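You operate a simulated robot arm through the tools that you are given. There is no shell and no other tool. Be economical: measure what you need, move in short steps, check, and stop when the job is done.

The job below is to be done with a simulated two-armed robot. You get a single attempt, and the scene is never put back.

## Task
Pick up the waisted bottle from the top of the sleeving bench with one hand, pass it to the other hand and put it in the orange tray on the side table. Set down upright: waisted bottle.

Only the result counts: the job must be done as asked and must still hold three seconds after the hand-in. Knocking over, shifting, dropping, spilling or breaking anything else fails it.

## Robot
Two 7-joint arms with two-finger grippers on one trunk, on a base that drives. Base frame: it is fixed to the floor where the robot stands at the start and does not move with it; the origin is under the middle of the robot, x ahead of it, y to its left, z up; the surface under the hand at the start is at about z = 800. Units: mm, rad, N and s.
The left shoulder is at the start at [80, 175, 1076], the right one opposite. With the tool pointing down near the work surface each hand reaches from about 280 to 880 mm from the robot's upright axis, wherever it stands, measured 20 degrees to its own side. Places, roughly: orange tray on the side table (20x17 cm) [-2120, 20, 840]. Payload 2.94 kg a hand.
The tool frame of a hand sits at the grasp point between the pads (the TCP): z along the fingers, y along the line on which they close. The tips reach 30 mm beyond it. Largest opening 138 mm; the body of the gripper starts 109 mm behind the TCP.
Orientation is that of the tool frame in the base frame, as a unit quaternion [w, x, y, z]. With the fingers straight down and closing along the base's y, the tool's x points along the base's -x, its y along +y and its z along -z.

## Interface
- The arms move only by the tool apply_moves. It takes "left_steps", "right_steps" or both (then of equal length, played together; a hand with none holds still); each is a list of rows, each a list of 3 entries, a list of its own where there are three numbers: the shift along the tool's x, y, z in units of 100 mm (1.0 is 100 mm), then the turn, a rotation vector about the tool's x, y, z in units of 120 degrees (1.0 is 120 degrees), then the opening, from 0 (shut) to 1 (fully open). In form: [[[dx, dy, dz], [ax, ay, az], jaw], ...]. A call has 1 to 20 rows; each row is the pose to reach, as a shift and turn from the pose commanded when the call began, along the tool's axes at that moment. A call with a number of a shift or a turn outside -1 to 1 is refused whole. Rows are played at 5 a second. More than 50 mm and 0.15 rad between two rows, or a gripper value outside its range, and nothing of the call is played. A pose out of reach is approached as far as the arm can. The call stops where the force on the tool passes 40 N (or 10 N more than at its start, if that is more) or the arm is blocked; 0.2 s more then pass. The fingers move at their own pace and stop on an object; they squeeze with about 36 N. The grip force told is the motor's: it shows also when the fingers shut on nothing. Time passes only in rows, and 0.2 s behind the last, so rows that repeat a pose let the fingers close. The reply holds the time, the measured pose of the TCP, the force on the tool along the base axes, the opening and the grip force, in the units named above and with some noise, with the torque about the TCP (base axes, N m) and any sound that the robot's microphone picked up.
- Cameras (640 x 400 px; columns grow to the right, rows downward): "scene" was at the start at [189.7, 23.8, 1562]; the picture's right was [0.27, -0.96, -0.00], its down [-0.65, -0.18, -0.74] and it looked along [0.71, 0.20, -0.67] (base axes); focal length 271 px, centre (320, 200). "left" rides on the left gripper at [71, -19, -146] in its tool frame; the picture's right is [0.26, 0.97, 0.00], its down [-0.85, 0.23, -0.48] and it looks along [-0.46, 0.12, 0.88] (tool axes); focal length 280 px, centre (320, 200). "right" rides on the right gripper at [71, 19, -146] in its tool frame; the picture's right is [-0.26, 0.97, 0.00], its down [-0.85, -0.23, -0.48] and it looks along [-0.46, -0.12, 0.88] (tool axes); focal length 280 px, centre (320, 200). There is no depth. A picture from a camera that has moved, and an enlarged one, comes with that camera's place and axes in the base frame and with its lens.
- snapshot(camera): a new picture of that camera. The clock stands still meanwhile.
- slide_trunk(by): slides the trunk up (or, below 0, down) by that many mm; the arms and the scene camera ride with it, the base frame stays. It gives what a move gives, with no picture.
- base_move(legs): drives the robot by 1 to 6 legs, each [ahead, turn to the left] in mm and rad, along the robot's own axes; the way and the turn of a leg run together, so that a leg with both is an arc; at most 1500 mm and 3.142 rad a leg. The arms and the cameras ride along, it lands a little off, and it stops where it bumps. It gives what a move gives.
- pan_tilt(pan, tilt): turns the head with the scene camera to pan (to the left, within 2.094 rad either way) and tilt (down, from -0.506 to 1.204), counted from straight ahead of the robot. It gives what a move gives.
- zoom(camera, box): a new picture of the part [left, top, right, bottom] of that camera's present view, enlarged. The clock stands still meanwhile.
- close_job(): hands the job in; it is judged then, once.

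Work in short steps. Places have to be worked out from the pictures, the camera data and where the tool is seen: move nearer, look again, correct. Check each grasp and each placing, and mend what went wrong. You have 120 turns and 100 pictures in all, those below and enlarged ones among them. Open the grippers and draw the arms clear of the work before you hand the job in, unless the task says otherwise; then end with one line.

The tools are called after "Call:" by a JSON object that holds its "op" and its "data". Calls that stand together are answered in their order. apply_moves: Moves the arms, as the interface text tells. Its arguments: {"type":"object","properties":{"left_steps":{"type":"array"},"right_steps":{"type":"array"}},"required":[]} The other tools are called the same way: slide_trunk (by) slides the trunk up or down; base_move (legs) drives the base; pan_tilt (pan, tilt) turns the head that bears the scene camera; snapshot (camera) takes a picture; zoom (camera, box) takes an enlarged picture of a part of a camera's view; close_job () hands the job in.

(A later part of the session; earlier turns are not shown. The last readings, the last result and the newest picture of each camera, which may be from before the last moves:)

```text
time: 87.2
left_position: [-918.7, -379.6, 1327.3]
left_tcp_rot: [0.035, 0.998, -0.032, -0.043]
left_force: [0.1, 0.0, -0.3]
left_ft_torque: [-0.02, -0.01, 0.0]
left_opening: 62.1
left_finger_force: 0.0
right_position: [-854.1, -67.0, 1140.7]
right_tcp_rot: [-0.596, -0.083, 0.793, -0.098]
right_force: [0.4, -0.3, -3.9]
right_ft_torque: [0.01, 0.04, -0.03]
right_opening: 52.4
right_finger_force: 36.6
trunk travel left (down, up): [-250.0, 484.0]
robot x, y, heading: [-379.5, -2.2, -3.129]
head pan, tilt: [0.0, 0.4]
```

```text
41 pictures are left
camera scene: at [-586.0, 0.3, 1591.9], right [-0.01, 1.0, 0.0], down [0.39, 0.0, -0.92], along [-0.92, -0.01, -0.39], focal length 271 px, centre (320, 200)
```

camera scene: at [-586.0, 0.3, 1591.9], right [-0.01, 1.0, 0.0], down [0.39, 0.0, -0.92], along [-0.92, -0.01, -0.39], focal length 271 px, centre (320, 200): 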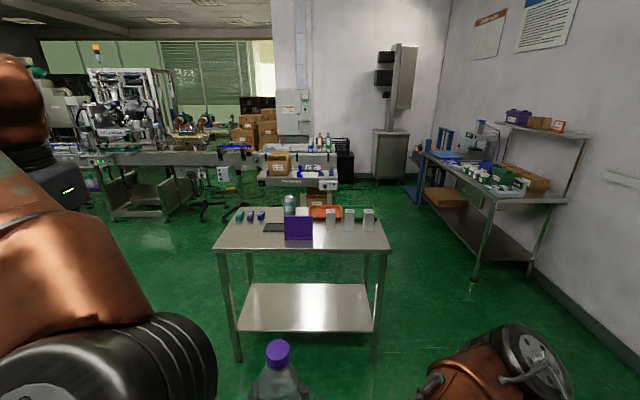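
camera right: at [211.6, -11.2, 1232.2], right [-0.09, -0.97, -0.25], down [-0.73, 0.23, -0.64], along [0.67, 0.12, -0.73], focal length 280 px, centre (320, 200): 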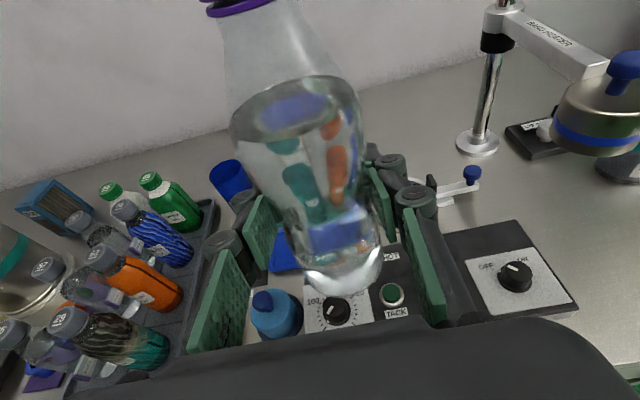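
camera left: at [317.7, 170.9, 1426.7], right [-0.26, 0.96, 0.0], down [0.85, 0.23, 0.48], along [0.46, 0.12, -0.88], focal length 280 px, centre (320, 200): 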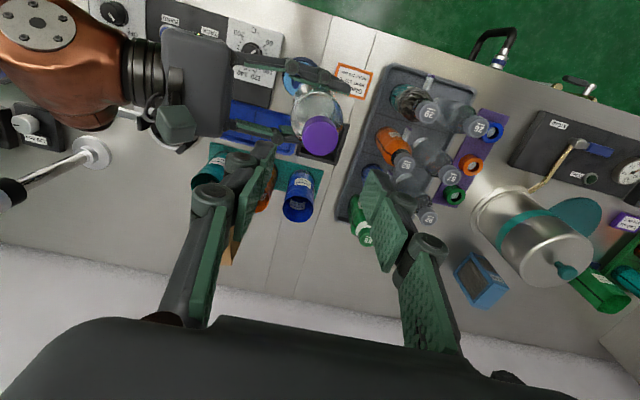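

The table is straight ahead; zooming on it to see the tray and its surroundings.

Call:
{"op": "zoom", "data": {"camera": "scene", "box": [210, 180, 402, 260]}}

```text
3.33 times, centred on (306, 220) of scene
camera zoom: at [-586.0, 0.3, 1591.9], right [-0.01, 1.0, 0.0], down [0.39, 0.0, -0.92], along [-0.92, -0.01, -0.39], focal length 902 px, centre (367, 133)
```

zoom: 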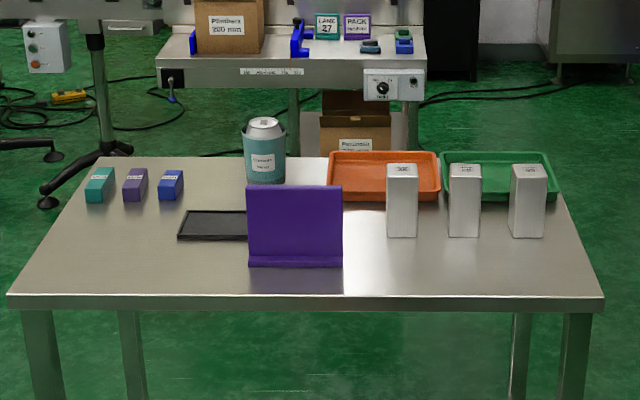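

The orange tray lies behind a purple stand (y −194…−40, x ≈ −1850) and a silver box (y 33…86, x ≈ −1930), about 120–135 mm tall. My low-pitch grasp would hit them. Plan: drive up, set the bottle down on the free table front, regrasp it steeply with the right hand, and place it from above. First, driving forward in short legs.

Call:
{"op": "base_move", "data": {"legs": [[50, 0], [50, 0], [50, 0], [50, 0], [50, 0], [50, 0]]}}

```text
time: 90.8
left_position: [-1230.4, -380.4, 1324.2]
left_tcp_rot: [0.036, 0.998, -0.033, -0.039]
left_force: [0.2, -0.6, -1.1]
left_ft_torque: [0.03, 0.06, -0.02]
left_opening: 62.4
left_finger_force: 0.0
right_position: [-1155.6, -94.6, 1136.3]
right_tcp_rot: [-0.585, -0.116, 0.791, -0.138]
right_force: [-0.1, -1.3, -3.6]
right_ft_torque: [0.01, 0.06, 0.0]
right_opening: 52.5
right_finger_force: 35.9
trunk travel left (down, up): [-250.0, 484.0]
robot x, y, heading: [-683.6, -4.3, -3.137]
head pan, tilt: [0.0, 0.4]
```

Works well. Continuing.

Call:
{"op": "base_move", "data": {"legs": [[55, 0], [55, 0], [55, 0], [55, 0], [55, 0], [55, 0]]}}

Call:
{"op": "base_move", "data": {"legs": [[45, 0], [45, 0], [45, 0], [45, 0], [45, 0]]}}

Call:
{"op": "pan_tilt", "data": {"pan": 0.0, "tilt": 0.75}}

Call:
{"op": "snapshot", "data": {"camera": "scene"}}

```text
time: 92.4
left_position: [-1130.6, -386.2, 1315.1]
left_tcp_rot: [0.049, 0.999, -0.017, -0.012]
left_force: [-3.3, -0.2, -0.5]
left_ft_torque: [0.02, -0.28, 0.03]
left_opening: 62.2
left_finger_force: 0.0
right_position: [-1114.4, -140.7, 1051.5]
right_tcp_rot: [-0.362, -0.123, 0.88, -0.282]
right_force: [-12.0, -10.2, 3.6]
right_ft_torque: [1.18, -1.38, -0.14]
right_opening: 52.1
right_finger_force: 36.2
trunk travel left (down, up): [-250.0, 484.0]
robot x, y, heading: [-791.7, -1.6, -3.135]
head pan, tilt: [0.0, 0.4]
stopped in leg 2: the robot was blocked; the commanded pose is now the measured one
```

```text
time: 93.1
left_position: [-1115.1, -387.6, 1322.8]
left_tcp_rot: [0.051, 0.998, -0.017, -0.024]
left_force: [0.1, 0.4, -0.5]
left_ft_torque: [-0.03, -0.02, 0.02]
left_opening: 62.0
left_finger_force: 0.1
right_position: [-1103.2, -140.4, 1056.7]
right_tcp_rot: [-0.368, -0.106, 0.878, -0.289]
right_force: [-35.4, 2.0, 4.3]
right_ft_torque: [0.63, -2.47, 3.75]
right_opening: 52.2
right_finger_force: 36.0
trunk travel left (down, up): [-250.0, 484.0]
robot x, y, heading: [-797.8, -4.5, -3.134]
head pan, tilt: [0.0, 0.4]
stopped in leg 1: the robot was blocked; the commanded pose is now the measured one
```

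```text
time: 93.9
left_position: [-1087.7, -386.6, 1331.0]
left_tcp_rot: [0.05, 0.997, -0.019, -0.048]
left_force: [0.1, -0.6, -0.3]
left_ft_torque: [0.03, 0.11, -0.01]
left_opening: 61.9
left_finger_force: 0.1
right_position: [-1070.1, -140.5, 1061.8]
right_tcp_rot: [-0.384, -0.131, 0.869, -0.284]
right_force: [0.5, -2.0, -1.4]
right_ft_torque: [0.2, -0.19, -0.15]
right_opening: 52.3
right_finger_force: 35.7
trunk travel left (down, up): [-250.0, 484.0]
robot x, y, heading: [-799.4, -4.0, -3.13]
head pan, tilt: [0.0, 0.75]
```

```text
39 pictures are left
camera scene: at [-988.9, -3.3, 1561.2], right [-0.01, 1.0, 0.0], down [0.68, 0.01, -0.73], along [-0.73, -0.01, -0.68], focal length 271 px, centre (320, 200)
```

scene: 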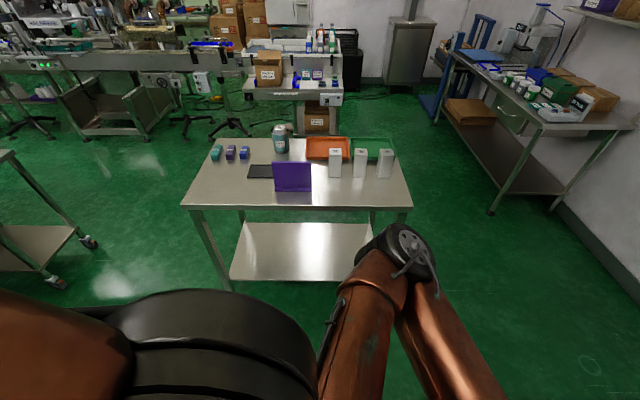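

The right hand was pushed back near the chest/left arm during this move. Checking the bottle with the right camera before anything else.

Call:
{"op": "snapshot", "data": {"camera": "right"}}

Call:
{"op": "pan_tilt", "data": {"pan": 0.0, "tilt": 1.2}}

Call:
{"op": "snapshot", "data": {"camera": "scene"}}

Call:
{"op": "snapshot", "data": {"camera": "left"}}

```text
38 pictures are left
camera right: at [-1040.9, -39.2, 1185.2], right [-0.25, 0.78, -0.57], down [0.95, 0.1, -0.28], along [-0.16, -0.62, -0.77], focal length 280 px, centre (320, 200)
```

right: 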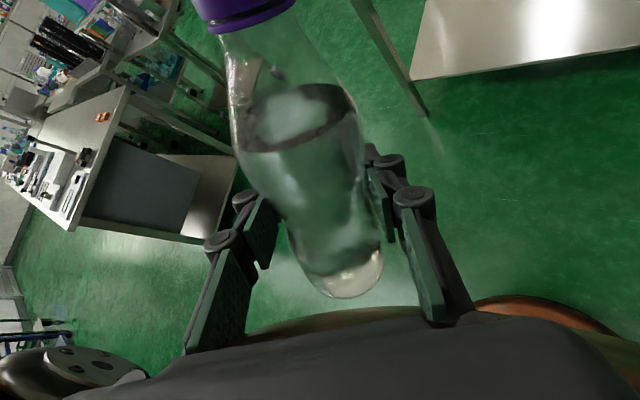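

```text
time: 94.8
left_position: [-1091.4, -386.8, 1331.1]
left_tcp_rot: [0.051, 0.997, -0.02, -0.046]
left_force: [0.6, -0.3, 0.0]
left_ft_torque: [0.0, 0.02, 0.0]
left_opening: 62.1
left_finger_force: 0.0
right_position: [-1072.5, -140.8, 1061.4]
right_tcp_rot: [-0.383, -0.132, 0.869, -0.284]
right_force: [0.1, -0.2, -3.4]
right_ft_torque: [-0.02, -0.01, -0.01]
right_opening: 51.9
right_finger_force: 35.6
trunk travel left (down, up): [-250.0, 484.0]
robot x, y, heading: [-796.3, -0.1, -3.133]
head pan, tilt: [0.0, 1.201]
```

```text
37 pictures are left
camera scene: at [-964.3, -2.8, 1529.3], right [-0.01, 1.0, 0.0], down [0.93, 0.01, -0.36], along [-0.36, 0.0, -0.93], focal length 271 px, centre (320, 200)
```

scene: 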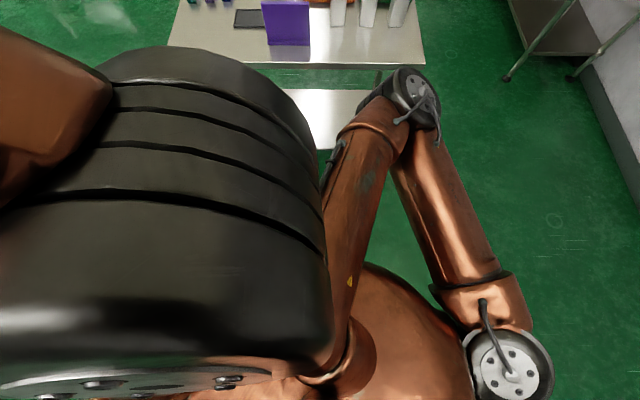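

```text
36 pictures are left
camera left: at [-1006.0, -355.7, 1467.2], right [0.23, -0.97, 0.08], down [-0.81, -0.14, 0.57], along [-0.55, -0.19, -0.82], focal length 280 px, centre (320, 200)
```

left: 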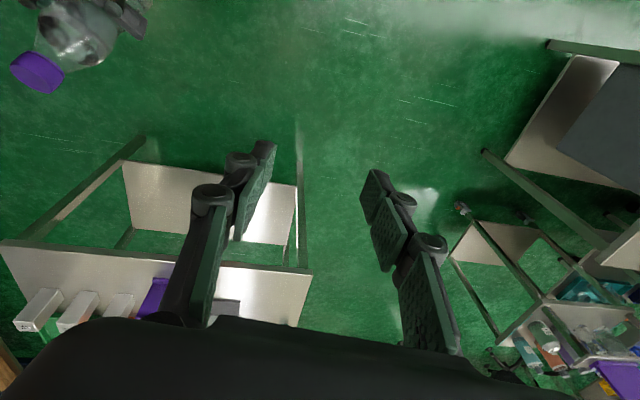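

The bottle is still held firmly. Both arms got squeezed in close to the body, so I'll extend them gently: right hand forward/right/up, left hand forward and outward.

Call:
{"op": "apply_moves", "data": {"left_steps": [[[-0.25, 0.12, 0], [0, 0, 0], 0.45], [[-0.5, 0.25, 0], [0, 0, 0], 0.45], [[-0.75, 0.37, 0], [0, 0, 0], 0.45], [[-1, 0.5, 0], [0, 0, 0], 0.45]], "right_steps": [[[0.23, 0.15, -0.02], [0, 0, 0], 0.25], [[0.47, 0.3, -0.04], [0, 0, 0], 0.25], [[0.7, 0.44, -0.06], [0, 0, 0], 0.25], [[0.94, 0.59, -0.08], [0, 0, 0], 0.25]]}}

Call:
{"op": "snapshot", "data": {"camera": "scene"}}

```text
time: 95.8
left_position: [-1193.5, -432.2, 1343.6]
left_tcp_rot: [0.051, 0.997, -0.02, -0.047]
left_force: [0.1, 0.5, -0.1]
left_ft_torque: [-0.01, -0.02, 0.03]
left_opening: 61.8
left_finger_force: 0.1
right_position: [-1157.8, -89.5, 1111.8]
right_tcp_rot: [-0.383, -0.131, 0.87, -0.283]
right_force: [-1.4, 0.4, -3.2]
right_ft_torque: [0.02, 0.0, 0.04]
right_opening: 51.9
right_finger_force: 35.5
trunk travel left (down, up): [-250.0, 484.0]
robot x, y, heading: [-795.2, 0.3, -3.13]
head pan, tilt: [0.0, 1.201]
```

```text
35 pictures are left
camera scene: at [-966.4, -2.6, 1528.8], right [-0.01, 1.0, 0.0], down [0.93, 0.01, -0.36], along [-0.36, 0.0, -0.93], focal length 271 px, centre (320, 200)
```

scene: 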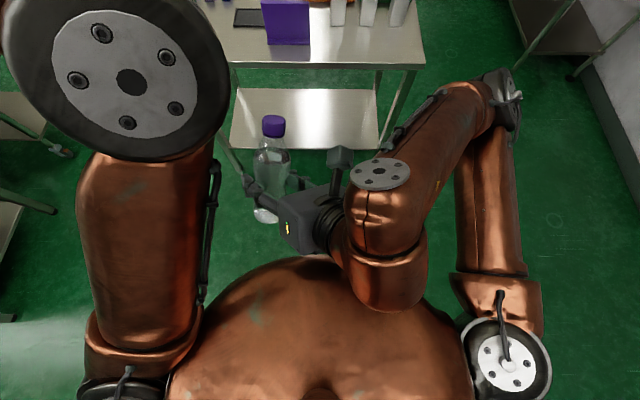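

Good, both arms are free again. Extending further and re-levelling the right hand so it points forward with the bottle upright.

Call:
{"op": "apply_moves", "data": {"left_steps": [[[-0.15, 0.02, 0], [0, 0, 0], 0.45], [[-0.3, 0.04, 0], [0, 0, 0], 0.45], [[-0.45, 0.06, 0], [0, 0, 0], 0.45], [[-0.6, 0.08, 0], [0, 0, 0], 0.45], [[-0.75, 0.1, 0], [0, 0, 0], 0.45], [[-0.9, 0.1, 0], [0, 0, 0], 0.45]], "right_steps": [[[0.112, 0.128, 0.03], [-0.05, 0.03, -0.009], 0.25], [[0.224, 0.255, 0.06], [-0.1, 0.06, -0.018], 0.25], [[0.336, 0.383, 0.09], [-0.15, 0.09, -0.027], 0.25], [[0.448, 0.51, 0.12], [-0.2, 0.12, -0.036], 0.25], [[0.56, 0.638, 0.15], [-0.25, 0.15, -0.045], 0.25], [[0.672, 0.765, 0.18], [-0.3, 0.181, -0.0537], 0.25]]}}

Call:
{"op": "snapshot", "data": {"camera": "scene"}}

Call:
{"op": "snapshot", "data": {"camera": "right"}}

```text
time: 97.2
left_position: [-1281.4, -437.4, 1355.0]
left_tcp_rot: [0.051, 0.997, -0.021, -0.046]
left_force: [0.3, 0.2, 0.6]
left_ft_torque: [0.05, 0.03, -0.03]
left_opening: 62.1
left_finger_force: 0.0
right_position: [-1247.0, -39.8, 1123.0]
right_tcp_rot: [-0.575, 0.002, 0.818, 0.002]
right_force: [0.2, 0.8, -3.7]
right_ft_torque: [0.0, 0.04, -0.02]
right_opening: 52.0
right_finger_force: 35.6
trunk travel left (down, up): [-250.0, 484.0]
robot x, y, heading: [-796.1, -2.7, -3.137]
head pan, tilt: [0.0, 1.201]
```

```text
34 pictures are left
camera scene: at [-965.1, -3.8, 1529.1], right [-0.01, 1.0, 0.0], down [0.93, 0.01, -0.36], along [-0.36, 0.0, -0.93], focal length 271 px, centre (320, 200)
```

scene: 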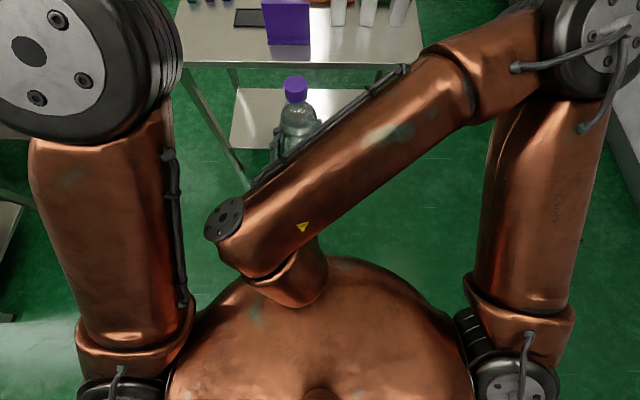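

```text
33 pictures are left
camera right: at [-1134.4, -21.1, 1238.8], right [0.09, 0.97, -0.25], down [0.73, -0.23, -0.64], along [-0.67, -0.12, -0.73], focal length 280 px, centre (320, 200)
```

right: 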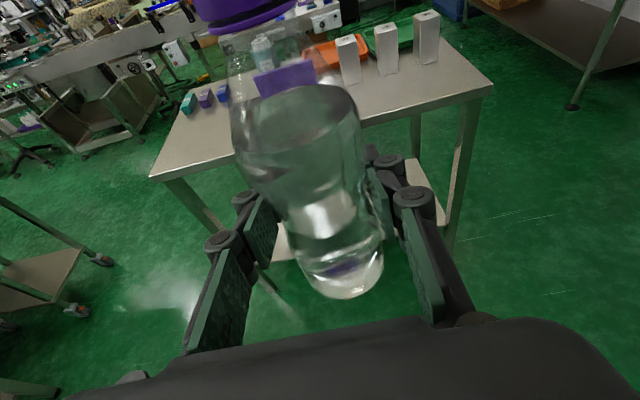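

Upright again. Extending the right hand another 100 mm forward and 40 mm right, away from the chest.

Call:
{"op": "apply_moves", "data": {"right_steps": [[[0.12, 0.13, 0.32], [0, 0, 0], 0.25], [[0.24, 0.27, 0.63], [0, 0, 0], 0.25], [[0.342, 0.4, 0.94], [0, 0, 0], 0.25]]}}

Call:
{"op": "base_move", "data": {"legs": [[40, 0], [40, 0], [40, 0], [40, 0], [40, 0], [40, 0]]}}

```text
time: 98.0
left_position: [-1282.6, -434.6, 1354.2]
left_tcp_rot: [0.051, 0.997, -0.021, -0.046]
left_force: [-0.1, 0.2, -0.5]
left_ft_torque: [-0.03, -0.04, 0.0]
left_opening: 62.1
left_finger_force: 0.0
right_position: [-1348.0, 1.5, 1121.7]
right_tcp_rot: [-0.574, 0.001, 0.819, 0.001]
right_force: [0.1, 0.5, -4.0]
right_ft_torque: [0.0, 0.03, 0.05]
right_opening: 52.2
right_finger_force: 36.3
trunk travel left (down, up): [-250.0, 484.0]
robot x, y, heading: [-795.6, -2.8, -3.136]
head pan, tilt: [0.0, 1.201]
```

```text
time: 101.3
left_position: [-1528.5, -438.1, 1354.6]
left_tcp_rot: [0.049, 0.998, -0.021, -0.044]
left_force: [0.6, -0.5, 0.1]
left_ft_torque: [-0.04, 0.05, -0.03]
left_opening: 62.2
left_finger_force: 0.0
right_position: [-1593.9, -1.0, 1120.5]
right_tcp_rot: [-0.573, -0.001, 0.819, 0.001]
right_force: [0.0, 0.1, -3.3]
right_ft_torque: [-0.05, 0.02, 0.05]
right_opening: 52.2
right_finger_force: 36.1
trunk travel left (down, up): [-250.0, 484.0]
robot x, y, heading: [-1034.6, -5.4, -3.133]
head pan, tilt: [0.0, 1.201]
```

Very smooth with 40 mm legs. Repeating, then checking the table distance.

Call:
{"op": "base_move", "data": {"legs": [[40, 0], [40, 0], [40, 0], [40, 0], [40, 0], [40, 0]]}}

Call:
{"op": "pan_tilt", "data": {"pan": -0.1, "tilt": 0.9}}

Call:
{"op": "snapshot", "data": {"camera": "scene"}}

```text
time: 104.6
left_position: [-1726.6, -439.9, 1363.9]
left_tcp_rot: [0.051, 0.997, -0.02, -0.062]
left_force: [0.6, -0.5, 1.1]
left_ft_torque: [0.05, 0.09, 0.01]
left_opening: 62.3
left_finger_force: 0.0
right_position: [-1797.8, -2.5, 1134.8]
right_tcp_rot: [-0.588, -0.001, 0.809, 0.0]
right_force: [1.7, -0.4, -3.8]
right_ft_torque: [0.01, 0.04, -0.01]
right_opening: 51.9
right_finger_force: 36.2
trunk travel left (down, up): [-250.0, 484.0]
robot x, y, heading: [-1276.5, -6.7, -3.129]
head pan, tilt: [0.0, 1.201]
```

```text
time: 105.4
left_position: [-1729.2, -439.7, 1364.5]
left_tcp_rot: [0.05, 0.997, -0.02, -0.06]
left_force: [0.3, 0.0, 0.4]
left_ft_torque: [0.0, 0.0, -0.03]
left_opening: 62.3
left_finger_force: 0.1
right_position: [-1799.2, -3.1, 1133.5]
right_tcp_rot: [-0.585, -0.001, 0.811, 0.0]
right_force: [-0.5, 0.2, -2.9]
right_ft_torque: [0.0, 0.0, 0.0]
right_opening: 52.1
right_finger_force: 36.0
trunk travel left (down, up): [-250.0, 484.0]
robot x, y, heading: [-1279.4, -7.8, -3.137]
head pan, tilt: [-0.099, 0.901]
```

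```text
32 pictures are left
camera scene: at [-1466.8, 0.5, 1548.7], right [0.09, 1.0, 0.0], down [0.78, -0.07, -0.62], along [-0.62, 0.06, -0.78], focal length 271 px, centre (320, 200)
```

scene: 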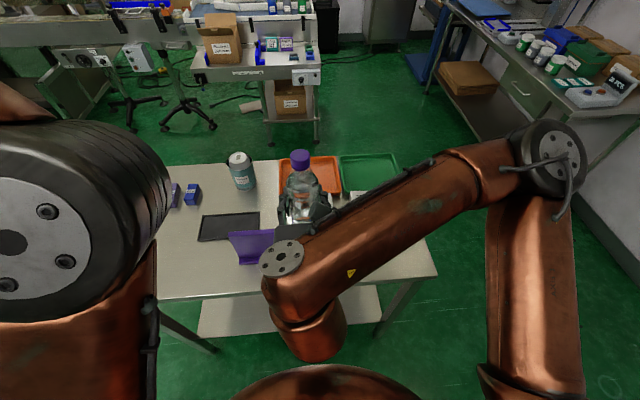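

Moving two more short legs closer (to x ≈ −1360), still leaving clearance to the table edge at about −1740.

Call:
{"op": "base_move", "data": {"legs": [[40, 0], [40, 0]]}}

Call:
{"op": "pan_tilt", "data": {"pan": -0.1, "tilt": 0.85}}

Call:
{"op": "snapshot", "data": {"camera": "scene"}}

Call:
{"op": "snapshot", "data": {"camera": "right"}}

```text
time: 106.7
left_position: [-1814.0, -439.5, 1364.1]
left_tcp_rot: [0.049, 0.997, -0.021, -0.059]
left_force: [0.4, -0.6, -0.5]
left_ft_torque: [-0.01, 0.0, -0.01]
left_opening: 62.2
left_finger_force: 0.0
right_position: [-1884.6, -1.6, 1131.8]
right_tcp_rot: [-0.586, 0.0, 0.811, 0.001]
right_force: [-0.2, -0.1, -3.8]
right_ft_torque: [-0.02, -0.01, 0.02]
right_opening: 52.1
right_finger_force: 36.1
trunk travel left (down, up): [-250.0, 484.0]
robot x, y, heading: [-1358.1, -8.0, -3.129]
head pan, tilt: [-0.099, 0.901]
```

```text
time: 107.4
left_position: [-1801.6, -439.1, 1366.4]
left_tcp_rot: [0.049, 0.997, -0.021, -0.063]
left_force: [0.0, 0.8, -0.3]
left_ft_torque: [-0.03, -0.04, -0.01]
left_opening: 61.7
left_finger_force: 0.1
right_position: [-1874.5, 0.6, 1134.5]
right_tcp_rot: [-0.59, 0.001, 0.808, 0.002]
right_force: [0.2, 1.1, -2.5]
right_ft_torque: [0.0, 0.03, 0.06]
right_opening: 52.3
right_finger_force: 35.6
trunk travel left (down, up): [-250.0, 484.0]
robot x, y, heading: [-1357.6, -6.8, -3.131]
head pan, tilt: [-0.099, 0.85]
```

```text
31 pictures are left
camera scene: at [-1567.2, 0.4, 1551.7], right [0.09, 1.0, 0.0], down [0.76, -0.07, -0.65], along [-0.65, 0.06, -0.76], focal length 271 px, centre (320, 200)
```

scene: 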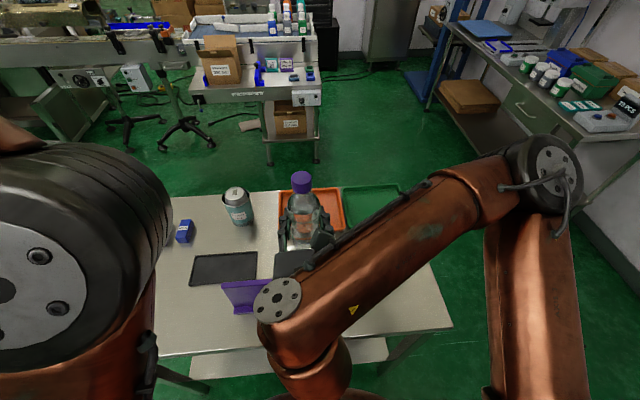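

```text
30 pictures are left
camera right: at [-1757.0, 18.6, 1247.5], right [0.09, 0.97, -0.25], down [0.71, -0.23, -0.66], along [-0.7, -0.12, -0.71], focal length 280 px, centre (320, 200)
```

right: 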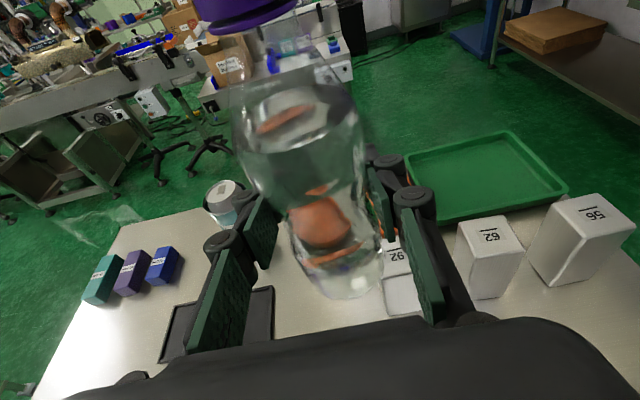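

Now carrying the bottle over the free table spot at about (−1800, 100), in front of the boxes, and levelling it.

Call:
{"op": "apply_moves", "data": {"right_steps": [[[-0.2, 0.25, -0.13], [0, -0.005, 0], 0.25], [[-0.4, 0.5, -0.26], [0, -0.01, 0], 0.25], [[-0.6, 0.75, -0.39], [0, -0.015, 0], 0.25], [[-0.8, 1.0, -0.52], [0, -0.019, 0], 0.25], [[-0.8, 1.0, -0.52], [0, -0.019, 0], 0.25]]}}

Call:
{"op": "pan_tilt", "data": {"pan": -0.2, "tilt": 1.0}}

Call:
{"op": "snapshot", "data": {"camera": "scene"}}

Call:
{"op": "snapshot", "data": {"camera": "right"}}

```text
time: 108.6
left_position: [-1789.6, -439.2, 1369.0]
left_tcp_rot: [0.05, 0.996, -0.021, -0.068]
left_force: [-0.3, -0.1, 0.4]
left_ft_torque: [-0.01, -0.02, 0.03]
left_opening: 61.9
left_finger_force: 0.0
right_position: [-1826.2, 50.5, 1107.5]
right_tcp_rot: [-0.585, 0.001, 0.811, 0.002]
right_force: [0.4, 0.3, -3.6]
right_ft_torque: [-0.01, 0.01, -0.04]
right_opening: 52.3
right_finger_force: 35.9
right hand out of reach, approached as far as the arm can: row 3, 4, 5
trunk travel left (down, up): [-250.0, 484.0]
robot x, y, heading: [-1358.5, -7.5, -3.131]
head pan, tilt: [-0.099, 0.85]
```

```text
time: 109.3
left_position: [-1789.4, -439.4, 1369.0]
left_tcp_rot: [0.05, 0.996, -0.021, -0.068]
left_force: [-0.1, 0.2, -0.2]
left_ft_torque: [-0.01, -0.01, -0.03]
left_opening: 62.2
left_finger_force: 0.1
right_position: [-1826.1, 51.1, 1107.9]
right_tcp_rot: [-0.585, 0.0, 0.811, 0.001]
right_force: [-0.6, 0.4, -3.0]
right_ft_torque: [0.0, 0.04, -0.03]
right_opening: 52.2
right_finger_force: 37.0
trunk travel left (down, up): [-250.0, 484.0]
robot x, y, heading: [-1361.7, -3.8, -3.131]
head pan, tilt: [-0.201, 1.0]
```

```text
29 pictures are left
camera scene: at [-1540.0, 6.8, 1541.7], right [0.19, 0.98, 0.0], down [0.83, -0.16, -0.54], along [-0.53, 0.1, -0.84], focal length 271 px, centre (320, 200)
```

scene: 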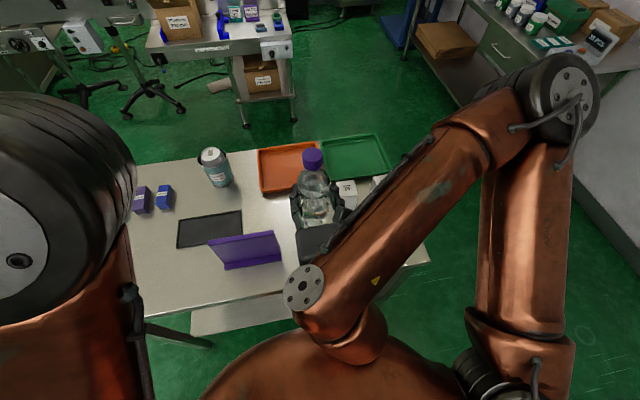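

```text
28 pictures are left
camera right: at [-1710.5, 69.9, 1220.7], right [0.08, 0.97, -0.25], down [0.72, -0.23, -0.66], along [-0.69, -0.12, -0.71], focal length 280 px, centre (320, 200)
```

right: 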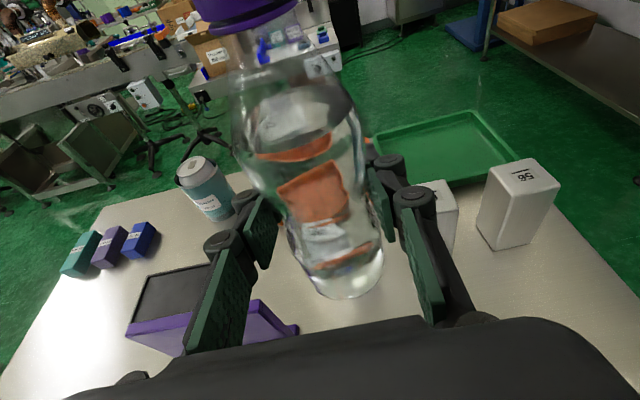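

That spot is too close to the body for this hand pose. I'll return the hand forward to a comfortable place, back the robot off 160 mm in short legs, and set down from there.

Call:
{"op": "apply_moves", "data": {"right_steps": [[[0.15, -0.12, 0.13], [0, 0, 0], 0.25], [[0.3, -0.25, 0.27], [0, 0, 0], 0.25], [[0.44, -0.38, 0.4], [0, 0, 0], 0.25], [[0.578, -0.5, 0.535], [0, 0, 0], 0.25], [[0.578, -0.5, 0.535], [0, 0, 0], 0.25]]}}

Call:
{"op": "base_move", "data": {"legs": [[-40, 0], [-40, 0], [-40, 0], [-40, 0]]}}

```text
time: 110.5
left_position: [-1789.0, -437.9, 1369.7]
left_tcp_rot: [0.05, 0.996, -0.021, -0.069]
left_force: [0.0, 0.1, 0.4]
left_ft_torque: [0.0, 0.01, 0.01]
left_opening: 62.2
left_finger_force: 0.1
right_position: [-1894.0, 0.6, 1146.8]
right_tcp_rot: [-0.577, 0.001, 0.817, 0.001]
right_force: [0.8, 0.2, -3.5]
right_ft_torque: [-0.02, 0.02, 0.03]
right_opening: 52.2
right_finger_force: 36.1
trunk travel left (down, up): [-250.0, 484.0]
robot x, y, heading: [-1360.1, -9.6, -3.134]
head pan, tilt: [-0.201, 1.0]
```

```text
time: 112.8
left_position: [-1641.4, -439.3, 1365.8]
left_tcp_rot: [0.049, 0.997, -0.021, -0.062]
left_force: [0.3, -0.2, -0.1]
left_ft_torque: [0.0, -0.03, -0.02]
left_opening: 61.9
left_finger_force: 0.0
right_position: [-1743.3, 2.0, 1140.6]
right_tcp_rot: [-0.573, 0.001, 0.819, 0.001]
right_force: [0.0, 0.5, -3.1]
right_ft_torque: [-0.02, 0.0, 0.01]
right_opening: 52.2
right_finger_force: 36.1
trunk travel left (down, up): [-250.0, 484.0]
robot x, y, heading: [-1201.1, -4.2, -3.138]
head pan, tilt: [-0.201, 1.0]
```

Now moving over (−1805, 100) and down 60 mm.

Call:
{"op": "apply_moves", "data": {"right_steps": [[[-0.09, 0.245, 0.2], [0, 0, 0], 0.25], [[-0.18, 0.49, 0.4], [0, 0, 0], 0.25], [[-0.26, 0.735, 0.59], [0, 0, 0], 0.25], [[-0.352, 0.98, 0.788], [0, 0, 0], 0.25], [[-0.352, 0.98, 0.788], [0, 0, 0], 0.25]]}}

Call:
{"op": "pan_tilt", "data": {"pan": -0.2, "tilt": 0.8}}

Call:
{"op": "snapshot", "data": {"camera": "scene"}}

Call:
{"op": "snapshot", "data": {"camera": "right"}}

```text
time: 114.0
left_position: [-1628.1, -439.7, 1367.5]
left_tcp_rot: [0.048, 0.996, -0.022, -0.067]
left_force: [-0.9, -0.4, -0.1]
left_ft_torque: [0.04, -0.11, -0.02]
left_opening: 61.8
left_finger_force: 0.0
right_position: [-1792.2, 101.3, 1087.1]
right_tcp_rot: [-0.577, 0.001, 0.817, 0.002]
right_force: [-1.0, -0.5, -3.6]
right_ft_torque: [-0.01, 0.05, -0.03]
right_opening: 52.2
right_finger_force: 36.4
trunk travel left (down, up): [-250.0, 484.0]
robot x, y, heading: [-1197.4, -4.6, -3.131]
head pan, tilt: [-0.201, 1.0]
```

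```text
time: 114.7
left_position: [-1624.7, -437.7, 1370.2]
left_tcp_rot: [0.05, 0.996, -0.02, -0.069]
left_force: [-0.5, -0.3, 0.5]
left_ft_torque: [0.0, -0.01, -0.03]
left_opening: 62.1
left_finger_force: 0.0
right_position: [-1788.9, 101.6, 1087.7]
right_tcp_rot: [-0.578, 0.002, 0.816, 0.002]
right_force: [0.4, -0.8, -4.0]
right_ft_torque: [-0.02, 0.04, -0.01]
right_opening: 52.1
right_finger_force: 36.2
trunk travel left (down, up): [-250.0, 484.0]
robot x, y, heading: [-1198.2, -5.7, -3.134]
head pan, tilt: [-0.201, 0.799]
```

```text
27 pictures are left
camera scene: at [-1388.8, 10.3, 1556.8], right [0.19, 0.98, 0.0], down [0.7, -0.14, -0.7], along [-0.68, 0.13, -0.72], focal length 271 px, centre (320, 200)
```

scene: 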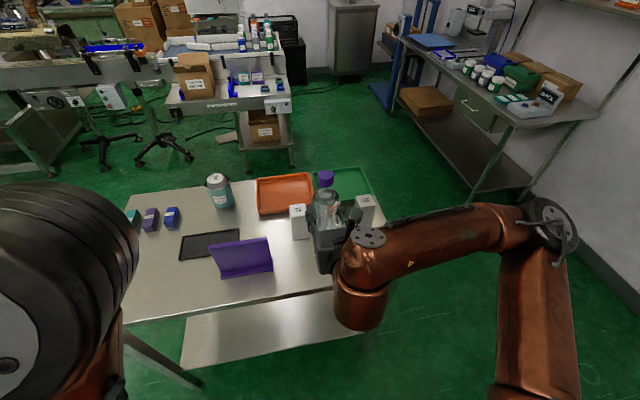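

```text
26 pictures are left
camera right: at [-1677.2, 120.8, 1203.2], right [0.09, 0.96, -0.25], down [0.73, -0.23, -0.64], along [-0.68, -0.12, -0.73], focal length 280 px, centre (320, 200)
```

right: 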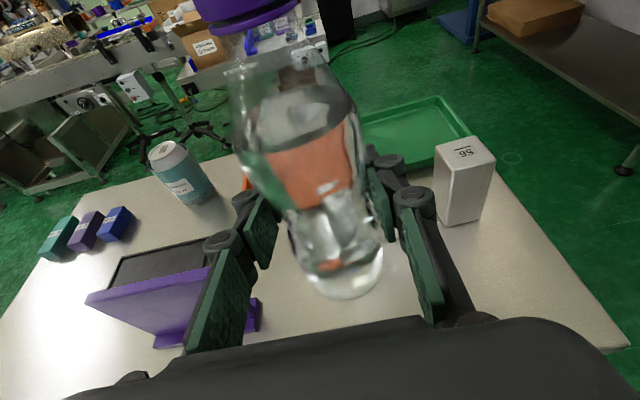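

Spot is good: about 70 mm inside the table edge, clear of the stand and boxes. Descending 100 mm.

Call:
{"op": "apply_moves", "data": {"right_steps": [[[-0.22, 0, 0.12], [0, 0, 0], 0.25], [[-0.45, 0, 0.23], [0, 0, 0], 0.25], [[-0.68, 0, 0.34], [0, 0, 0], 0.25], [[-0.9, 0, 0.455], [0, 0, 0], 0.25], [[-0.9, 0, 0.455], [0, 0, 0], 0.25]]}}

Call:
{"op": "zoom", "data": {"camera": "scene", "box": [220, 150, 412, 310]}}

```text
time: 115.9
left_position: [-1624.3, -437.6, 1369.9]
left_tcp_rot: [0.05, 0.996, -0.021, -0.069]
left_force: [0.5, 0.2, -0.3]
left_ft_torque: [0.0, 0.03, 0.04]
left_opening: 61.9
left_finger_force: 0.0
right_position: [-1803.4, 101.1, 987.4]
right_tcp_rot: [-0.578, 0.002, 0.816, 0.002]
right_force: [0.2, 0.0, -3.2]
right_ft_torque: [-0.02, -0.03, -0.04]
right_opening: 52.1
right_finger_force: 35.7
trunk travel left (down, up): [-250.0, 484.0]
robot x, y, heading: [-1196.6, -12.0, -3.131]
head pan, tilt: [-0.201, 0.799]
```

```text
2.50 times, centred on (316, 230) of scene
camera zoom: at [-1388.5, 10.1, 1556.9], right [0.19, 0.98, 0.0], down [0.7, -0.14, -0.7], along [-0.68, 0.13, -0.72], focal length 677 px, centre (330, 125)
```

zoom: 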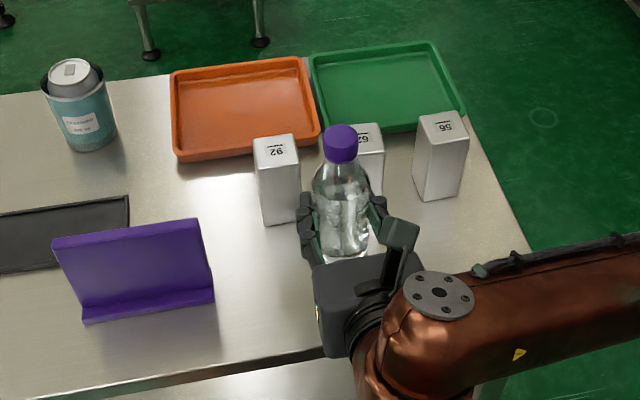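

The tray is empty and clear. Descending 60 mm more, then feeling for contact in small steps.

Call:
{"op": "apply_moves", "data": {"right_steps": [[[-0.2, 0, 0.07], [0, 0, 0], 0.25], [[-0.4, 0, 0.14], [0, 0, 0], 0.25], [[-0.564, 0, 0.205], [0, 0, 0], 0.25], [[-0.564, 0, 0.205], [0, 0, 0], 0.25]]}}

Call:
{"op": "apply_moves", "data": {"right_steps": [[[-0.047, 0, 0.017], [0, 0, 0], 0.25], [[-0.094, 0, 0.034], [0, 0, 0], 0.25], [[-0.141, 0, 0.051], [0, 0, 0], 0.25], [[-0.188, 0, 0.068], [0, 0, 0], 0.25]]}}

Call:
{"op": "zoom", "data": {"camera": "right", "box": [180, 180, 480, 340]}}

```text
time: 116.9
left_position: [-1625.5, -436.2, 1370.6]
left_tcp_rot: [0.05, 0.996, -0.02, -0.069]
left_force: [-0.9, 0.2, -0.6]
left_ft_torque: [-0.02, 0.01, -0.03]
left_opening: 62.1
left_finger_force: 0.1
right_position: [-1805.9, 101.1, 928.0]
right_tcp_rot: [-0.578, 0.002, 0.816, 0.002]
right_force: [-0.2, -0.7, -2.7]
right_ft_torque: [0.01, 0.0, -0.02]
right_opening: 52.1
right_finger_force: 36.5
trunk travel left (down, up): [-250.0, 484.0]
robot x, y, heading: [-1196.5, -5.5, -3.135]
head pan, tilt: [-0.201, 0.799]
```

```text
time: 117.9
left_position: [-1622.0, -438.1, 1371.4]
left_tcp_rot: [0.05, 0.996, -0.021, -0.07]
left_force: [-1.0, 0.2, 0.1]
left_ft_torque: [-0.01, 0.0, 0.01]
left_opening: 62.3
left_finger_force: 0.1
right_position: [-1806.6, 101.0, 911.1]
right_tcp_rot: [-0.582, 0.003, 0.813, 0.002]
right_force: [4.1, 1.7, 19.9]
right_ft_torque: [0.14, 0.11, -0.04]
right_opening: 52.2
right_finger_force: 36.3
trunk travel left (down, up): [-250.0, 484.0]
robot x, y, heading: [-1193.7, -5.5, -3.131]
head pan, tilt: [-0.201, 0.799]
```

```text
2.13 times, centred on (330, 260) of right
camera zoom: at [-1692.0, 121.1, 1026.9], right [0.09, 0.96, -0.25], down [0.72, -0.24, -0.65], along [-0.68, -0.12, -0.72], focal length 598 px, centre (299, 72)
```

zoom: 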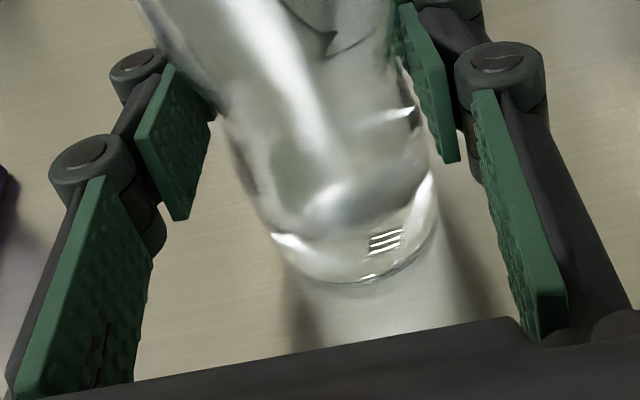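

Contact: about 23 N of support at TCP z ≈ 911. Easing up 2 mm, then opening the right hand.

Call:
{"op": "apply_moves", "data": {"right_steps": [[[0.019, 0, -0.007], [0, 0, 0], 0.25], [[0.019, 0, -0.007], [0, 0, 0], 0.42], [[0.019, 0, -0.007], [0, 0, 0], 0.55], [[0.019, 0, -0.007], [0, 0, 0], 0.65], [[0.019, 0, -0.007], [0, 0, 0], 0.7], [[0.019, 0, -0.007], [0, 0, 0], 0.7]]}}

Call:
{"op": "snapshot", "data": {"camera": "right"}}

Call:
{"op": "zoom", "data": {"camera": "scene", "box": [220, 150, 412, 310]}}

```text
time: 119.3
left_position: [-1624.5, -437.8, 1370.0]
left_tcp_rot: [0.05, 0.996, -0.022, -0.068]
left_force: [0.6, -0.6, 0.0]
left_ft_torque: [0.0, 0.01, 0.01]
left_opening: 62.1
left_finger_force: 0.1
right_position: [-1805.7, 101.9, 910.1]
right_tcp_rot: [-0.578, 0.002, 0.816, 0.002]
right_force: [0.0, 0.3, 0.6]
right_ft_torque: [0.02, 0.01, -0.01]
right_opening: 96.6
right_finger_force: 0.1
trunk travel left (down, up): [-250.0, 484.0]
robot x, y, heading: [-1199.4, -2.9, -3.133]
head pan, tilt: [-0.201, 0.799]
```

```text
23 pictures are left
camera right: at [-1692.5, 121.2, 1024.8], right [0.09, 0.96, -0.25], down [0.73, -0.23, -0.64], along [-0.68, -0.12, -0.73], focal length 280 px, centre (320, 200)
```

right: 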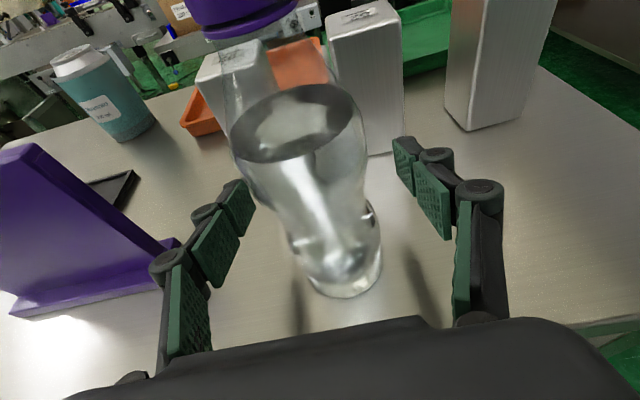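

```text
2.50 times, centred on (316, 230) of scene
camera zoom: at [-1388.5, 10.2, 1556.9], right [0.19, 0.98, 0.0], down [0.7, -0.14, -0.7], along [-0.68, 0.13, -0.72], focal length 677 px, centre (330, 125)
```

zoom: 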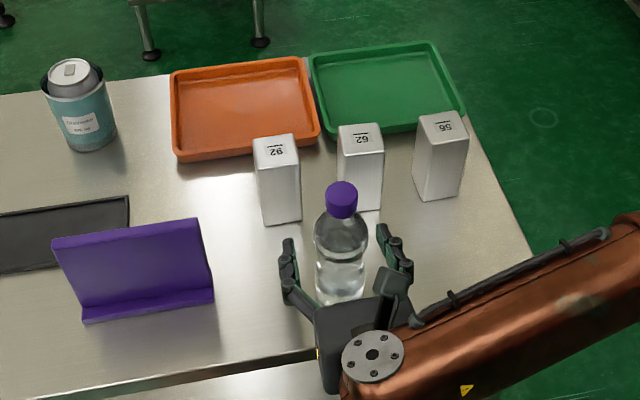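

The bottle stands upright on the table. With the open fingers straddling it, I'll pivot the hand about the grasp point from 20° to 45° pitch, so no retreat is needed.

Call:
{"op": "apply_moves", "data": {"right_steps": [[[0, 0, 0], [0, -0.045, 0], 0.72], [[0, 0, 0], [0, -0.09, 0], 0.72], [[0, 0, 0], [0, -0.13, 0], 0.72], [[0, 0, 0], [0, -0.17, 0], 0.72], [[0, 0, 0], [0, -0.213, 0], 0.72], [[0, 0, 0], [0, -0.213, 0], 0.72]]}}

Call:
{"op": "snapshot", "data": {"camera": "right"}}

Call:
{"op": "zoom", "data": {"camera": "scene", "box": [220, 150, 412, 310]}}

```text
time: 120.7
left_position: [-1624.2, -436.9, 1369.4]
left_tcp_rot: [0.05, 0.996, -0.021, -0.069]
left_force: [-0.7, -0.6, -0.4]
left_ft_torque: [0.0, -0.01, 0.02]
left_opening: 62.2
left_finger_force: 0.0
right_position: [-1805.7, 100.8, 910.0]
right_tcp_rot: [-0.383, 0.002, 0.924, 0.001]
right_force: [0.2, -0.5, -0.2]
right_ft_torque: [-0.01, -0.01, 0.0]
right_opening: 99.3
right_finger_force: 0.0
trunk travel left (down, up): [-250.0, 484.0]
robot x, y, heading: [-1197.5, -9.1, -3.132]
head pan, tilt: [-0.201, 0.799]
```

```text
21 pictures are left
camera right: at [-1752.5, 120.7, 1062.9], right [0.19, 0.96, -0.18], down [0.94, -0.23, -0.26], along [-0.3, -0.12, -0.95], focal length 280 px, centre (320, 200)
```

right: 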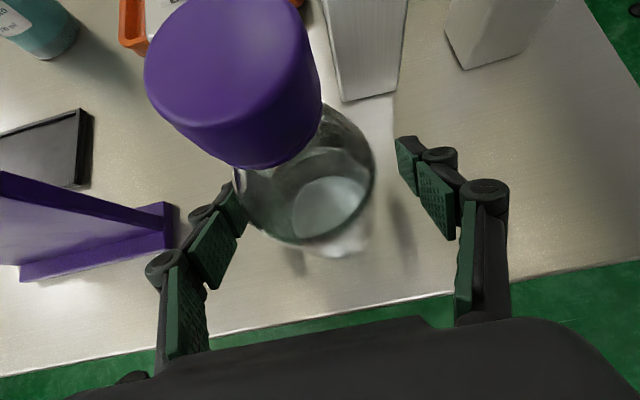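

```text
2.50 times, centred on (316, 230) of scene
camera zoom: at [-1388.5, 10.2, 1556.9], right [0.19, 0.98, 0.0], down [0.7, -0.14, -0.7], along [-0.68, 0.13, -0.72], focal length 677 px, centre (330, 125)
```

zoom: 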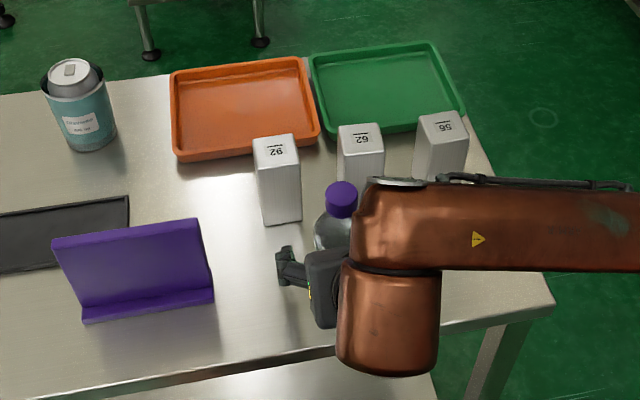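

Pitch is exactly 45° and the bottle was not touched. Closing again on the waist.

Call:
{"op": "apply_moves", "data": {"right_steps": [[[0, 0, 0], [0, 0, 0], 0.55], [[0, 0, 0], [0, 0, 0], 0.45], [[0, 0, 0], [0, 0, 0], 0.25], [[0, 0, 0], [0, 0, 0], 0.25], [[0, 0, 0], [0, 0, 0], 0.25], [[0, 0, 0], [0, 0, 0], 0.25]]}}

Call:
{"op": "apply_moves", "data": {"right_steps": [[[0.11, 0, -0.11], [0, 0, 0], 0.25], [[0.28, 0, -0.28], [0, 0, 0], 0.25], [[0.5, 0, -0.5], [0, 0, 0], 0.25], [[0.7, 0, -0.7], [0, 0, 0], 0.25]]}}

Call:
{"op": "zoom", "data": {"camera": "scene", "box": [220, 150, 412, 310]}}

```text
time: 122.1
left_position: [-1624.0, -437.2, 1370.7]
left_tcp_rot: [0.049, 0.996, -0.021, -0.068]
left_force: [0.6, -0.5, -0.6]
left_ft_torque: [0.0, -0.01, -0.01]
left_opening: 61.9
left_finger_force: 0.1
right_position: [-1805.6, 101.9, 910.6]
right_tcp_rot: [-0.384, 0.002, 0.923, 0.002]
right_force: [-0.3, 0.6, 0.8]
right_ft_torque: [0.0, 0.01, -0.01]
right_opening: 54.7
right_finger_force: 35.9
trunk travel left (down, up): [-250.0, 484.0]
robot x, y, heading: [-1197.5, -5.5, -3.138]
head pan, tilt: [-0.201, 0.799]
```

```text
time: 123.1
left_position: [-1624.4, -437.3, 1369.1]
left_tcp_rot: [0.05, 0.996, -0.021, -0.068]
left_force: [0.3, 0.4, -0.3]
left_ft_torque: [-0.04, -0.02, 0.0]
left_opening: 61.8
left_finger_force: 0.2
right_position: [-1805.8, 101.0, 1010.5]
right_tcp_rot: [-0.382, 0.001, 0.924, 0.002]
right_force: [1.0, -0.1, -3.0]
right_ft_torque: [-0.03, 0.05, 0.0]
right_opening: 54.7
right_finger_force: 35.7
trunk travel left (down, up): [-250.0, 484.0]
robot x, y, heading: [-1195.7, -7.7, -3.135]
head pan, tilt: [-0.201, 0.799]
```

```text
2.50 times, centred on (316, 230) of scene
camera zoom: at [-1388.5, 9.9, 1556.9], right [0.19, 0.98, 0.0], down [0.7, -0.14, -0.7], along [-0.68, 0.13, -0.72], focal length 677 px, centre (330, 125)
```

zoom: 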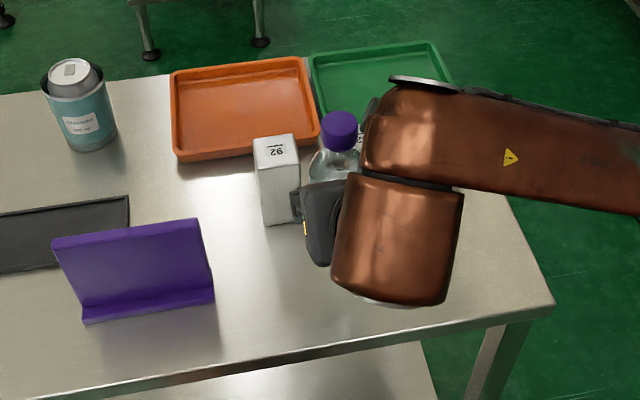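

Grip is secure (54.7 mm). The tray centre is confirmed at about (−2122, 21). Raising 80 mm and shifting to y ≈ 20, then driving forward in short legs.

Call:
{"op": "apply_moves", "data": {"right_steps": [[[0.2, -0.1, -0.2], [0, 0, 0], 0.25], [[0.4, -0.3, -0.4], [0, 0, 0], 0.25], [[0.566, -0.5, -0.566], [0, 0, 0], 0.25], [[0.566, -0.8, -0.566], [0, 0, 0], 0.25], [[0.566, -0.8, -0.566], [0, 0, 0], 0.25]]}}

Call:
{"op": "base_move", "data": {"legs": [[40, 0], [40, 0], [40, 0], [40, 0]]}}

Call:
{"op": "pan_tilt", "data": {"pan": -0.1, "tilt": 0.9}}

Call:
{"op": "snapshot", "data": {"camera": "scene"}}

```text
time: 124.3
left_position: [-1623.9, -437.6, 1369.9]
left_tcp_rot: [0.05, 0.996, -0.021, -0.069]
left_force: [0.2, 0.7, 0.6]
left_ft_torque: [-0.04, 0.0, 0.03]
left_opening: 62.3
left_finger_force: 0.1
right_position: [-1805.8, 21.4, 1087.9]
right_tcp_rot: [-0.383, 0.002, 0.924, 0.002]
right_force: [0.3, -0.3, -4.4]
right_ft_torque: [-0.04, 0.04, 0.0]
right_opening: 54.4
right_finger_force: 35.9
trunk travel left (down, up): [-250.0, 484.0]
robot x, y, heading: [-1198.5, -6.4, -3.139]
head pan, tilt: [-0.201, 0.799]
```

```text
time: 126.6
left_position: [-1792.1, -440.3, 1369.5]
left_tcp_rot: [0.049, 0.996, -0.021, -0.066]
left_force: [0.1, 0.1, 0.6]
left_ft_torque: [-0.03, 0.01, 0.0]
left_opening: 61.8
left_finger_force: 0.1
right_position: [-1972.0, 18.6, 1087.0]
right_tcp_rot: [-0.382, 0.001, 0.924, 0.002]
right_force: [-0.4, -0.1, -3.8]
right_ft_torque: [-0.03, 0.02, 0.02]
right_opening: 54.3
right_finger_force: 36.8
trunk travel left (down, up): [-250.0, 484.0]
robot x, y, heading: [-1356.8, -4.2, -3.134]
head pan, tilt: [-0.201, 0.799]
```

```text
time: 127.3
left_position: [-1778.2, -440.0, 1372.1]
left_tcp_rot: [0.049, 0.996, -0.021, -0.07]
left_force: [0.0, -0.8, -1.2]
left_ft_torque: [0.01, -0.02, 0.01]
left_opening: 62.2
left_finger_force: 0.0
right_position: [-1962.3, 20.2, 1090.5]
right_tcp_rot: [-0.385, 0.003, 0.923, 0.002]
right_force: [0.1, 1.2, -3.6]
right_ft_torque: [-0.07, 0.03, 0.01]
right_opening: 54.4
right_finger_force: 35.8
trunk travel left (down, up): [-250.0, 484.0]
robot x, y, heading: [-1359.8, -10.1, -3.139]
head pan, tilt: [-0.099, 0.901]
```

```text
18 pictures are left
camera scene: at [-1563.4, 0.2, 1548.0], right [0.09, 1.0, 0.0], down [0.79, -0.07, -0.61], along [-0.61, 0.06, -0.79], focal length 271 px, centre (320, 200)
```

scene: 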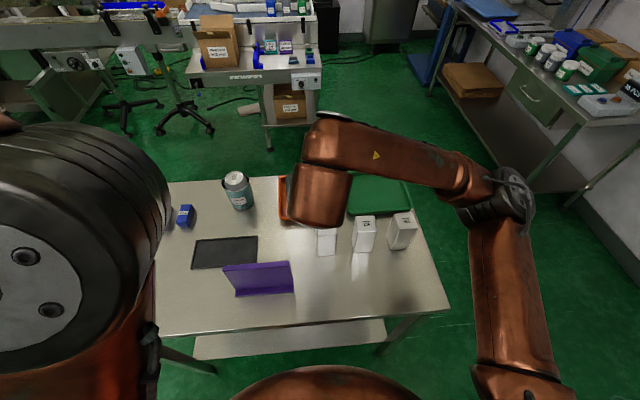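

Holding well at (−1962, 20, 1090). Moving forward over the tray centre in two steps.

Call:
{"op": "apply_moves", "data": {"right_steps": [[[0.19, 0, 0.19], [0, 0, 0], 0.25], [[0.38, 0, 0.38], [0, 0, 0], 0.25], [[0.56, 0, 0.56], [0, 0, 0], 0.25]]}}

Call:
{"op": "apply_moves", "data": {"right_steps": [[[0.19, 0, 0.19], [0, 0, 0], 0.25], [[0.38, 0, 0.38], [0, 0, 0], 0.25], [[0.55, 0, 0.55], [0, 0, 0], 0.25], [[0.55, 0, 0.55], [0, 0, 0], 0.25]]}}

Call:
{"op": "snapshot", "data": {"camera": "right"}}

Call:
{"op": "snapshot", "data": {"camera": "scene"}}

```text
time: 128.1
left_position: [-1766.8, -438.5, 1373.4]
left_tcp_rot: [0.05, 0.996, -0.02, -0.075]
left_force: [-0.6, -0.3, -0.2]
left_ft_torque: [0.02, -0.06, 0.02]
left_opening: 61.9
left_finger_force: 0.1
right_position: [-2032.1, 18.9, 1096.0]
right_tcp_rot: [-0.389, 0.002, 0.921, 0.002]
right_force: [-0.8, 0.1, -4.0]
right_ft_torque: [-0.02, 0.01, 0.01]
right_opening: 54.3
right_finger_force: 36.4
trunk travel left (down, up): [-250.0, 484.0]
robot x, y, heading: [-1357.4, -7.4, -3.138]
head pan, tilt: [-0.099, 0.901]
```

```text
time: 129.1
left_position: [-1767.2, -439.6, 1374.7]
left_tcp_rot: [0.05, 0.996, -0.021, -0.077]
left_force: [0.6, -0.4, 0.2]
left_ft_torque: [-0.01, 0.0, -0.05]
left_opening: 62.2
left_finger_force: 0.0
right_position: [-2109.0, 20.1, 1096.7]
right_tcp_rot: [-0.39, 0.001, 0.921, 0.001]
right_force: [-0.4, -0.1, -3.3]
right_ft_torque: [0.0, 0.0, -0.02]
right_opening: 54.2
right_finger_force: 35.8
trunk travel left (down, up): [-250.0, 484.0]
robot x, y, heading: [-1359.8, -6.7, -3.138]
head pan, tilt: [-0.099, 0.901]
```

```text
17 pictures are left
camera right: at [-2054.5, 39.7, 1248.4], right [0.19, 0.96, -0.19], down [0.93, -0.23, -0.28], along [-0.31, -0.12, -0.94], focal length 280 px, centre (320, 200)
```

right: 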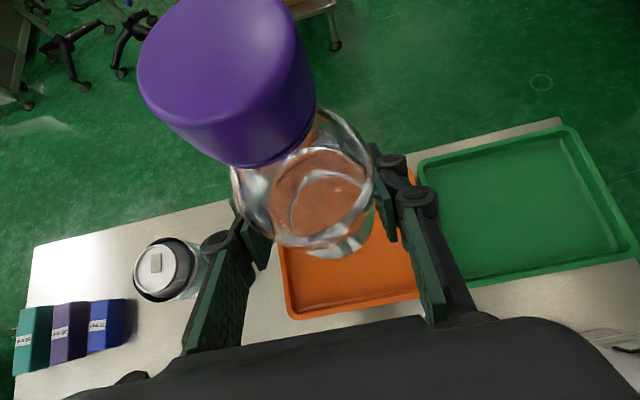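

```text
16 pictures are left
camera scene: at [-1545.5, 0.2, 1549.0], right [0.09, 1.0, 0.0], down [0.78, -0.07, -0.62], along [-0.62, 0.06, -0.78], focal length 271 px, centre (320, 200)
```

scene: 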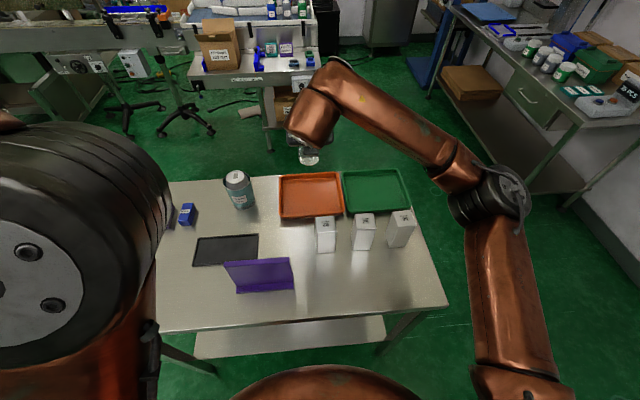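

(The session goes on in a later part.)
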